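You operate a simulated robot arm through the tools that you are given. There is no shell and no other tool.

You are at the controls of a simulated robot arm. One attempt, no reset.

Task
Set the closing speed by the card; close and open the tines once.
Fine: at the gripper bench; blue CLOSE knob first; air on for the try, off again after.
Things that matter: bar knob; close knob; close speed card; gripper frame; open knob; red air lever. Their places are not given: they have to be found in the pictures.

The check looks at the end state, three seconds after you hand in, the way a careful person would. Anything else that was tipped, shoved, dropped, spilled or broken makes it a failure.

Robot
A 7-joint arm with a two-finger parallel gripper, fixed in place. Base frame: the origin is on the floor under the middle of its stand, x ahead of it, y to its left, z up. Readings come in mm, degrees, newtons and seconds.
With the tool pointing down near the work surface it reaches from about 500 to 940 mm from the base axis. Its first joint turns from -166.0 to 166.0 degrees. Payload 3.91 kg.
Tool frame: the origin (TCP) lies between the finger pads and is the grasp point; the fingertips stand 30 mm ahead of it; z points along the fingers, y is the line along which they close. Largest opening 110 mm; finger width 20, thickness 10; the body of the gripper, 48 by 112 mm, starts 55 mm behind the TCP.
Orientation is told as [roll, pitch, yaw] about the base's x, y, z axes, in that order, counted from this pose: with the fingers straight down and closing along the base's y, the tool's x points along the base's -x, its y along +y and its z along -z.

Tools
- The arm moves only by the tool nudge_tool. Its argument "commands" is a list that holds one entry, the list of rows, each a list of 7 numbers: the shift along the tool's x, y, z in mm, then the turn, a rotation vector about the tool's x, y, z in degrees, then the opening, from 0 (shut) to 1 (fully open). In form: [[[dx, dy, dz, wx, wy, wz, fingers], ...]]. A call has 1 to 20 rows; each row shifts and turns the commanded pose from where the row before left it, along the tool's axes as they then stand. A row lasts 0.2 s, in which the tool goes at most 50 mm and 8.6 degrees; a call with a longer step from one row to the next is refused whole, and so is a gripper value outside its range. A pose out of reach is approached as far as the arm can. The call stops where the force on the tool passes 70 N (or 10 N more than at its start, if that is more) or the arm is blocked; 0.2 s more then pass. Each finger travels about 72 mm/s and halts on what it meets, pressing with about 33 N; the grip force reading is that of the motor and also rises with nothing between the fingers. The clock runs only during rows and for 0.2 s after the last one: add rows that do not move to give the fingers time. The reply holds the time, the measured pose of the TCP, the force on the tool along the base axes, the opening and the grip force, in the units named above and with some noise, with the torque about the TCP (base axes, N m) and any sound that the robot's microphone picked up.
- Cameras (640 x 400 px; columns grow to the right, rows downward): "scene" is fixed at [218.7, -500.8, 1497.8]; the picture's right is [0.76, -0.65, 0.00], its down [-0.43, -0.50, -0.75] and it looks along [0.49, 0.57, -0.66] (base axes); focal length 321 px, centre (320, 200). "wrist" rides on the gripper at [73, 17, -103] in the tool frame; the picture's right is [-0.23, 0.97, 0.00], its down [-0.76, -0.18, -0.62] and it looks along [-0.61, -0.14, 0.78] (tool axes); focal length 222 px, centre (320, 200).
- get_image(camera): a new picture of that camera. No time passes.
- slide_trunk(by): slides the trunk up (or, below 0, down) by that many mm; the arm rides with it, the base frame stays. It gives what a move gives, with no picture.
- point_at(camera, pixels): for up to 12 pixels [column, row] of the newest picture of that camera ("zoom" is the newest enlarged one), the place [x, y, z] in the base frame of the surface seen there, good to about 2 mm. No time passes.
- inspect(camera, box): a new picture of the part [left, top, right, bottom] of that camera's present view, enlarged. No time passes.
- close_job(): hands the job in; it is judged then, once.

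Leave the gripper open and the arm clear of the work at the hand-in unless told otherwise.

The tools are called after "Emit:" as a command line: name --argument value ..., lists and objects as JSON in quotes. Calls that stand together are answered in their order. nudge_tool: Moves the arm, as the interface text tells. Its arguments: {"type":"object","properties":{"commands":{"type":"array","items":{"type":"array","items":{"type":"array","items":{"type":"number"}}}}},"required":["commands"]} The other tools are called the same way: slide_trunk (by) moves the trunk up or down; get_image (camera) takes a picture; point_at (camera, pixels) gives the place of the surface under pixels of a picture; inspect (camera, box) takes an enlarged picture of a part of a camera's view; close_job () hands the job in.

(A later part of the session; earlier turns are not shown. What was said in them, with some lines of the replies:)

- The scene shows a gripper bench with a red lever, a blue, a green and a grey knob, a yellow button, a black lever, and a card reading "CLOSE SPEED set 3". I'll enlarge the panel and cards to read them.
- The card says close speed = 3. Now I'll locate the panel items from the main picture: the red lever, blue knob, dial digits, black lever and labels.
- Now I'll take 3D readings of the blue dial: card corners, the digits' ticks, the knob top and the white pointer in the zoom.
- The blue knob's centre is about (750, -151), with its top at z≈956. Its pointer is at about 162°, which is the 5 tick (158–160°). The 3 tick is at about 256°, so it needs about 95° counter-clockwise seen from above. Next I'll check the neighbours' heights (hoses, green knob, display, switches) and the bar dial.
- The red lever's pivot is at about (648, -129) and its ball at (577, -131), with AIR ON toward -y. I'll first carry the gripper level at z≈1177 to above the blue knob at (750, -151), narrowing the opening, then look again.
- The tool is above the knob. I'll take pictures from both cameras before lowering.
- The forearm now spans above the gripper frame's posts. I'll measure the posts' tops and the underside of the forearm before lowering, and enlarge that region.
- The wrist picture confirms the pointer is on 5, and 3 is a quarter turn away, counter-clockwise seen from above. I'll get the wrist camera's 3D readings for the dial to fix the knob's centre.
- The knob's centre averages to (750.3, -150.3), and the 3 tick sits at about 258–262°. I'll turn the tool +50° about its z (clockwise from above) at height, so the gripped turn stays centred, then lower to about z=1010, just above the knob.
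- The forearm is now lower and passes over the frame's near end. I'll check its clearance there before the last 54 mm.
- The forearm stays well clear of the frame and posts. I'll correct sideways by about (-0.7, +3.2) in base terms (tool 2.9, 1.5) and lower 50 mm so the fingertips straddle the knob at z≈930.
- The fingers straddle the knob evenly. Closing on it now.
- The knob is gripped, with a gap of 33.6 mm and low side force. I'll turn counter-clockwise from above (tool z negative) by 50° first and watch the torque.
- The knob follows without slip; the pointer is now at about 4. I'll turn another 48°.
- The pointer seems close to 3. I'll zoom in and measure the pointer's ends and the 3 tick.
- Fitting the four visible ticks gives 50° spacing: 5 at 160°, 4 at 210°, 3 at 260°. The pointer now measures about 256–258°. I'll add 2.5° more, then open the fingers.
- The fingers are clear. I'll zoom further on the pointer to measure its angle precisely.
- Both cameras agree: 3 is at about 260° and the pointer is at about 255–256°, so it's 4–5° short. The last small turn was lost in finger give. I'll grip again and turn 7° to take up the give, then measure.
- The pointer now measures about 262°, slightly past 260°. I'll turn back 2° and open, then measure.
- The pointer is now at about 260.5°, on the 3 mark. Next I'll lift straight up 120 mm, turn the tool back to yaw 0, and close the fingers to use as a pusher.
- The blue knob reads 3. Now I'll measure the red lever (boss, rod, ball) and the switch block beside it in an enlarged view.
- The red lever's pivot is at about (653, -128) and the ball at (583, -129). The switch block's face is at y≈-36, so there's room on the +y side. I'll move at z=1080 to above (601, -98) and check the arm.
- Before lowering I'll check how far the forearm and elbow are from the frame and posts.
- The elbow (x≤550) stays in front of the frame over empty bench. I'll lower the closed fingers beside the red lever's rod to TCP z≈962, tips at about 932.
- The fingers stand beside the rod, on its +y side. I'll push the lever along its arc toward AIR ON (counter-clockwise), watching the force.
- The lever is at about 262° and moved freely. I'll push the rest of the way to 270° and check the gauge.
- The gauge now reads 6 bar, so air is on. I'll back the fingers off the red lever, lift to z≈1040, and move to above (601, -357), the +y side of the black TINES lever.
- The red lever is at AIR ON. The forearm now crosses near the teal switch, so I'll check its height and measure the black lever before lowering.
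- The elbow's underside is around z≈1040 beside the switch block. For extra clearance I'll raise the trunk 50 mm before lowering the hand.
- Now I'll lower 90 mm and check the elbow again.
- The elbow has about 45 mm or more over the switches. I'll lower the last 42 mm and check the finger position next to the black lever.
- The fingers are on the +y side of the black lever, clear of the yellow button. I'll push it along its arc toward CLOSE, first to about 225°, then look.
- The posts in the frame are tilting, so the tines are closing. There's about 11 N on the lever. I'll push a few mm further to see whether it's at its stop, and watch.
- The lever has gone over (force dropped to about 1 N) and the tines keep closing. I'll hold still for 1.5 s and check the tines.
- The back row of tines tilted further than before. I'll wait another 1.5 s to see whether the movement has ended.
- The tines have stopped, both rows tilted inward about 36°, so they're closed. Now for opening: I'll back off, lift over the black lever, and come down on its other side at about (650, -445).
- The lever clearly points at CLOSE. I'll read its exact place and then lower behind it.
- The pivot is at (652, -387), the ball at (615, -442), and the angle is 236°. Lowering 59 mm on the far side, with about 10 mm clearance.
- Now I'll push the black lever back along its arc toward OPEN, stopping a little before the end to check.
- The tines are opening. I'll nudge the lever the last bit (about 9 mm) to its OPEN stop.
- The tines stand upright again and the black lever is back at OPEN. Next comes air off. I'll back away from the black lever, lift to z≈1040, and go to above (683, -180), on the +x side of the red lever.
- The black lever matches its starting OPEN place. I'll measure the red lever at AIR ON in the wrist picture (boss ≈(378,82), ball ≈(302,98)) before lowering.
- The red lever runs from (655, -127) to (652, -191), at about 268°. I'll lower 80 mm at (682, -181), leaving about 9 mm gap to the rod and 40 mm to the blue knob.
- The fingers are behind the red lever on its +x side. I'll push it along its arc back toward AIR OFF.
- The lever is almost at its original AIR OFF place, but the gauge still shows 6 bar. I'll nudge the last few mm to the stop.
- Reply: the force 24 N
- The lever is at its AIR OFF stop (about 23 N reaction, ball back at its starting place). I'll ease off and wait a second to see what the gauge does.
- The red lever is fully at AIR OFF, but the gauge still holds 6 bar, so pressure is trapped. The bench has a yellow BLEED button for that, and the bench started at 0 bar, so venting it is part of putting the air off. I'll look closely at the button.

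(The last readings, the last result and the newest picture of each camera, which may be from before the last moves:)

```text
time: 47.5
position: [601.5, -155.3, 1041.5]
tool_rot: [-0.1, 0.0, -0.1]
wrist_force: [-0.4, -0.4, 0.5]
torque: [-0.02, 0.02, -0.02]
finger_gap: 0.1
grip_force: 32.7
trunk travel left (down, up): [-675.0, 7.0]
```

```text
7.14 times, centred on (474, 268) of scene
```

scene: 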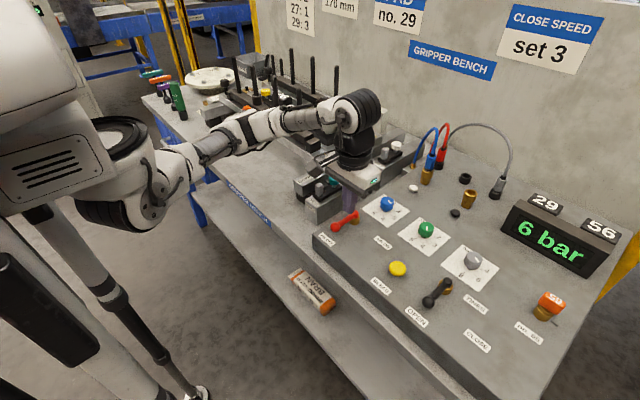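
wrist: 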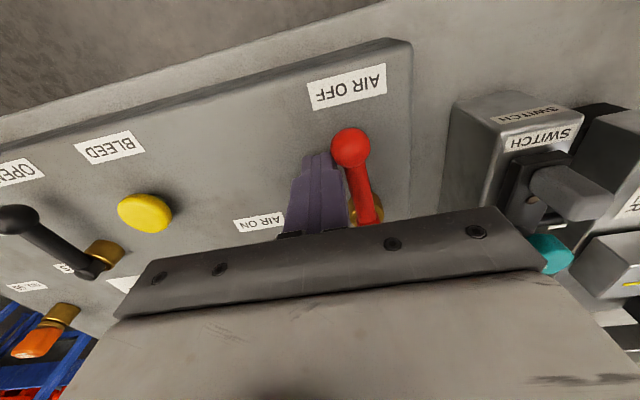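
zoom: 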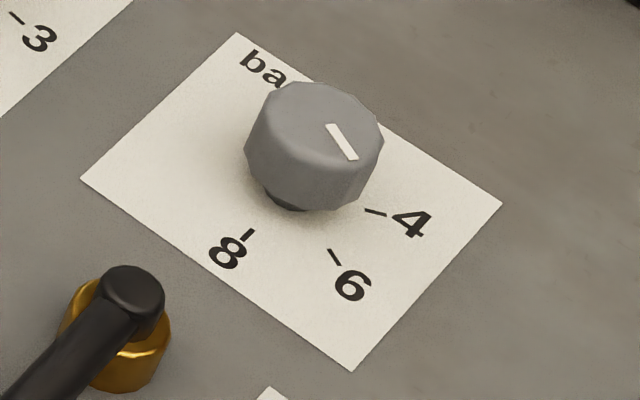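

The bar knob still points at 6, matching the gauge. The BLEED button's top centre is about (614, -295.5, 943.5). I'll move over it and lower the fingertips to about 6 mm above.

Emit:
nudge_tool --commands '[[[-3.1, -35, 0, 0, 0, 0, 0], [-3.1, -35, 0, 0, 0, 0, 0], [-3.1, -35, 0, 0, 0, 0, 0], [-3.2, -35.2, 0, 0, 0, 0, 0], [0, 0, 0, 0, 0, 0, 0], [0, 0, 30, 0, 0, 0, 0], [0, 0, 20, 0, 0, 0, 0], [0, 0, 12, 0, 0, 0, 0], [0, 0, 0, 0, 0, 0, 0]]]'

Emit:
get_image --camera "scene"

Emit:
inspect --camera "scene" --box '[360, 220, 460, 300]'

Emit:
get_image --camera "wrist"

```text
time: 49.5
position: [614.8, -295.6, 979.5]
tool_rot: [0.0, -0.1, -0.1]
wrist_force: [-0.3, 0.0, 0.8]
torque: [-0.01, -0.01, 0.02]
finger_gap: 0.0
grip_force: 33.0
trunk travel left (down, up): [-675.0, 7.0]
```

```text
taken
```

scene: 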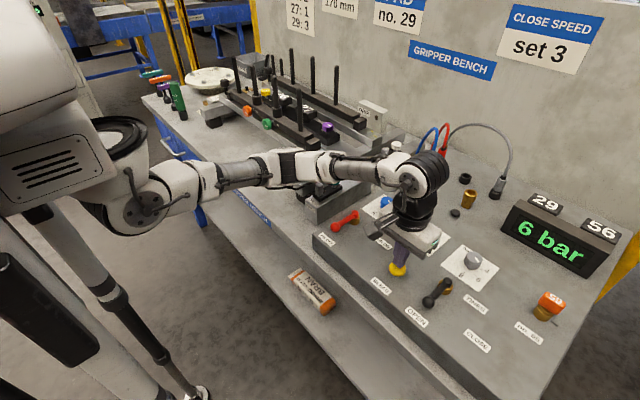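

```text
5.00 times, centred on (410, 260) of scene
```

zoom: 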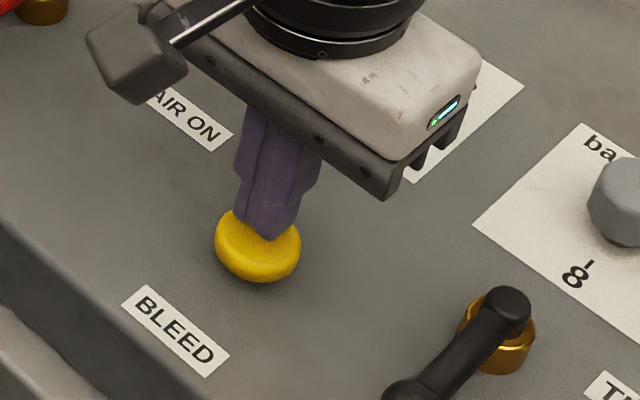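

```text
taken
```

wrist: 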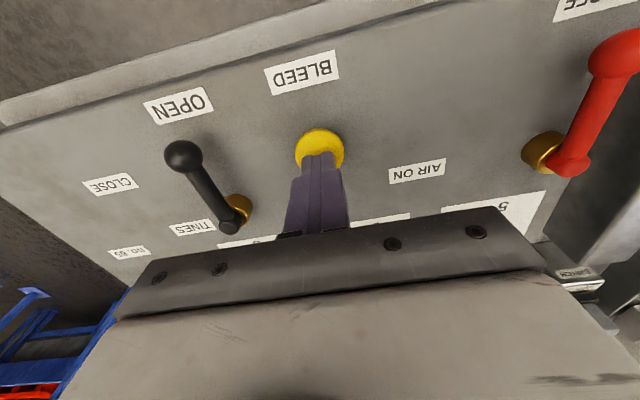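

The fingertips are over the button, and the gauge is still at 6 bar. I'll press down in small steps (about 11 mm total) and watch the force.

Emit:
nudge_tool --commands '[[[0, 0, 3, 0, 0, 0, 0], [0, 0, 3, 0, 0, 0, 0], [0, 0, 2.5, 0, 0, 0, 0], [0, 0, 2.5, 0, 0, 0, 0], [0, 0, 0, 0, 0, 0, 0]]]'

Emit:
inspect --camera "scene" --box '[360, 180, 640, 320]'

```text
time: 50.7
position: [613.1, -295.3, 969.4]
tool_rot: [-0.1, 0.0, -0.1]
wrist_force: [0.9, 0.0, 1.6]
torque: [0.0, -0.01, -0.01]
finger_gap: 0.3
grip_force: 32.9
trunk travel left (down, up): [-675.0, 7.0]
```

```text
2.29 times, centred on (500, 250) of scene
```

zoom: 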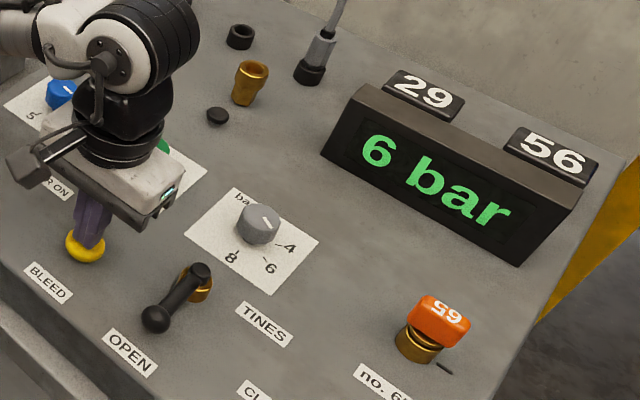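

There's only about 1.6 N so far, which is light contact. I'll press on in 2 mm steps.

Emit:
nudge_tool --commands '[[[0, 0, 2, 0, 0, 0, 0], [0, 0, 2, 0, 0, 0, 0], [0, 0, 2, 0, 0, 0, 0], [0, 0, 0, 0, 0, 0, 0], [0, 0, 0, 0, 0, 0, 0]]]'

Emit:
inspect --camera "scene" --box '[360, 180, 640, 320]'

```text
time: 51.9
position: [614.1, -295.3, 964.4]
tool_rot: [-0.1, -0.1, -0.1]
wrist_force: [1.5, -0.9, 3.6]
torque: [-0.02, -0.05, -0.02]
finger_gap: 0.0
grip_force: 33.2
trunk travel left (down, up): [-675.0, 7.0]
```

```text
2.29 times, centred on (500, 250) of scene
```

zoom: 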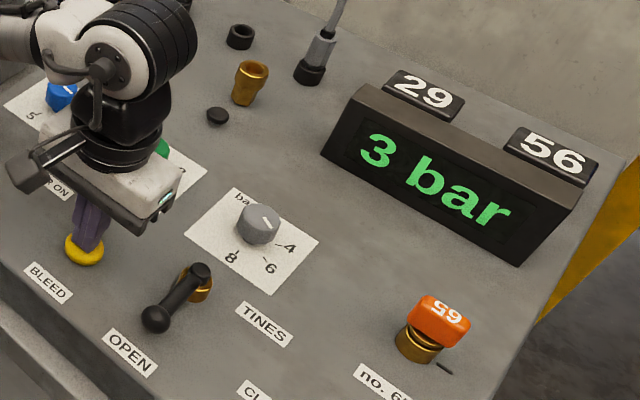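

The gauge is falling and now reads 3 bar. I'll hold the button down about 1.5 s more.

Emit:
nudge_tool --commands '[[[0, 0, 0, 0, 0, 0, 0], [0, 0, 0, 0, 0, 0, 0], [0, 0, 0, 0, 0, 0, 0], [0, 0, 0, 0, 0, 0, 0], [0, 0, 0, 0, 0, 0, 0], [0, 0, 0, 0, 0, 0, 0], [0, 0, 0, 0, 0, 0, 0]]]'

Emit:
inspect --camera "scene" --box '[360, 180, 640, 320]'

Emit:
inspect --camera "scene" --box '[180, 40, 440, 200]'

```text
time: 53.5
position: [614.6, -294.5, 964.0]
tool_rot: [-0.1, -0.2, -0.1]
wrist_force: [0.9, -1.3, 3.2]
torque: [-0.03, -0.06, 0.03]
finger_gap: 0.0
grip_force: 33.3
trunk travel left (down, up): [-675.0, 7.0]
```

```text
2.29 times, centred on (500, 250) of scene
```

zoom: 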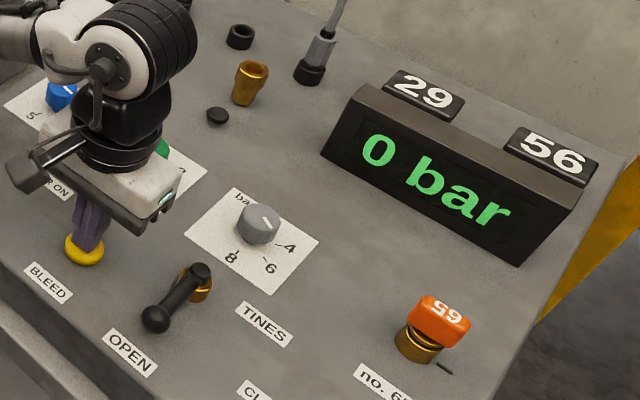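

```text
2.46 times, centred on (310, 120) of scene
```

zoom: 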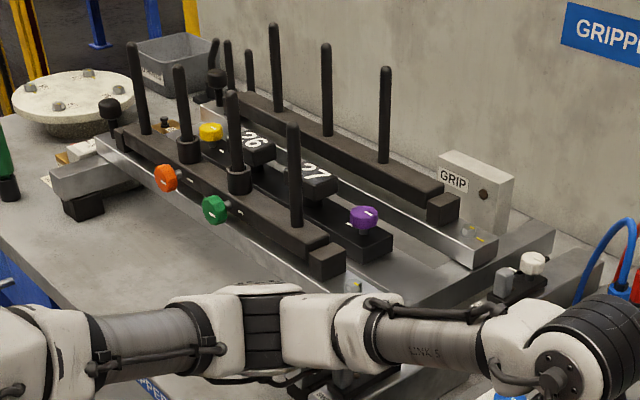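

The gauge reads 0 bar and the tines are upright. I'll lift straight off the button by 170 mm, then open the gripper.

Emit:
nudge_tool --commands '[[[0, 0, -10, 0, 0, 0, 0], [0, 0, -30, 0, 0, 0, 0], [0, 0, -40, 0, 0, 0, 0], [0, 0, -40, 0, 0, 0, 0], [0, 0, -40, 0, 0, 0, 0.2], [0, 0, -10, 0, 0, 0, 0.5], [0, 0, 0, 0, 0, 0, 1], [0, 0, 0, 0, 0, 0, 1], [0, 0, 0, 0, 0, 0, 1], [0, 0, 0, 0, 0, 0, 1]]]'

Emit:
get_image --camera "scene"

Emit:
inspect --camera "scene" --box '[310, 180, 630, 380]'

Emit:
inspect --camera "scene" --box '[352, 184, 416, 224]'

```text
time: 55.7
position: [616.8, -293.2, 1132.5]
tool_rot: [-0.1, 0.0, 0.0]
wrist_force: [-0.2, 0.5, -0.2]
torque: [0.03, 0.01, -0.01]
finger_gap: 110.0
grip_force: 0.0
trunk travel left (down, up): [-675.0, 7.0]
```

```text
taken
```

scene: 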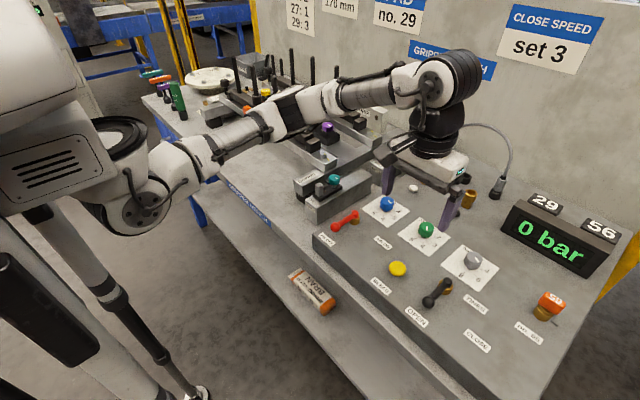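

```text
2.00 times, centred on (470, 280) of scene
```

zoom: 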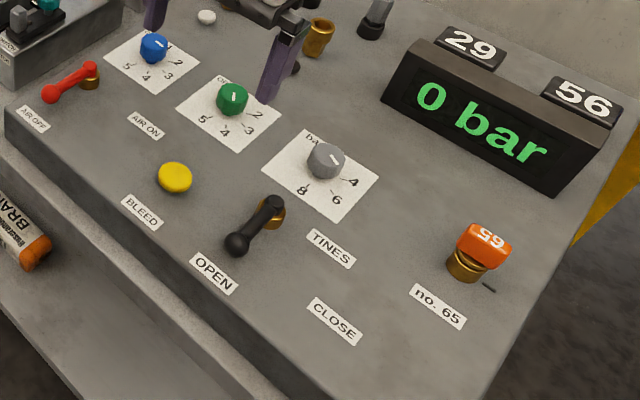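

```text
10.00 times, centred on (384, 204) of scene
```

zoom: 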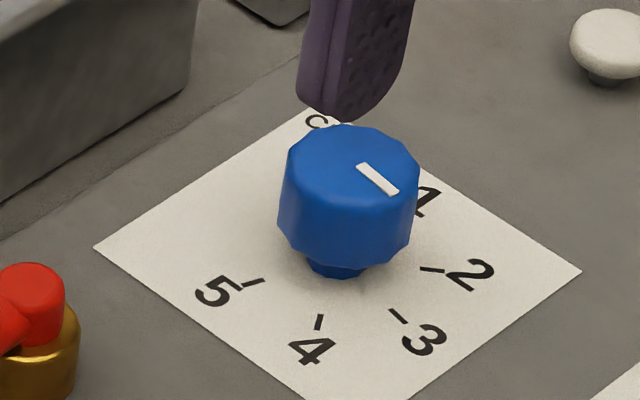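

Everything reads right: blue knob on 3, green and bar knobs unchanged, black lever at OPEN, red lever at AIR OFF, gauge at 0 bar. I'll raise the hand another 60 mm and draw it back a little so it's well clear, then take a last look.

Emit:
nudge_tool --commands '[[[0, 0, -30, 0, 0, 0, 1], [0, 0, -30, 0, 0, 0, 1], [25, 10, 0, 0, 0, 0, 1], [25, 10, 0, 0, 0, 0, 1], [0, 0, 0, 0, 0, 0, 1], [0, 0, 0, 0, 0, 0, 1]]]'

Emit:
get_image --camera "scene"

Emit:
inspect --camera "scene" --box '[180, 40, 440, 200]'

```text
time: 57.1
position: [567.5, -275.5, 1191.8]
tool_rot: [-0.1, 0.0, -0.1]
wrist_force: [-0.3, 0.2, 0.3]
torque: [0.02, 0.0, -0.03]
finger_gap: 110.1
grip_force: 0.1
trunk travel left (down, up): [-675.0, 7.0]
```

```text
taken
```

scene: 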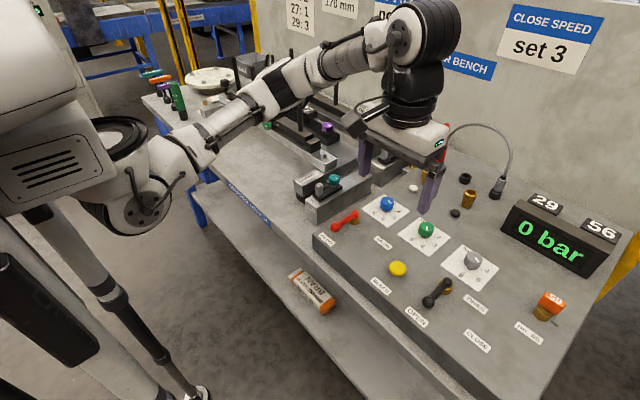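

```text
2.46 times, centred on (310, 120) of scene
```

zoom: 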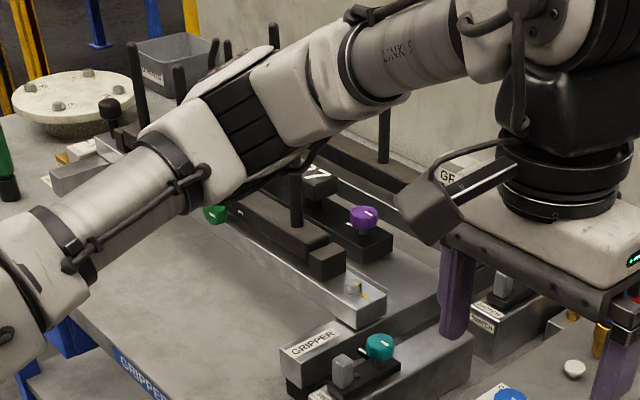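

The gripper is open, the arm is high and clear, the tines are open, the air is off at 0 bar, and the close knob is on 3. Handing in.

Emit:
close_job

```text
The job is handed in.
```

I set the blue CLOSE knob to 3, as the card says, then closed and opened the tines once with the air on. The air is off again, and the job is handed in; I haven't seen the check's result.

- **Close knob:** it started on 5. After two small corrections the pointer measures within about 1° of the 3 mark.
- **Tines:** with the gauge at 6 bar, both rows tilted fully in and stopped. They then came back upright. The black lever is at OPEN, within about 2° of where it started.
- **Air:** the red lever is hard against its AIR OFF stop. The gauge still held 6 bar after that, so I pressed the yellow BLEED button until it read 0 bar, as at the start. You hadn't mentioned that button.
- **Left alone:** I didn't touch the open knob or the bar knob, which still points at 6.

The gripper is open and the arm is raised clear of the bench. The trunk is 50 mm higher than at the start; I raised it so the elbow would clear the switches.
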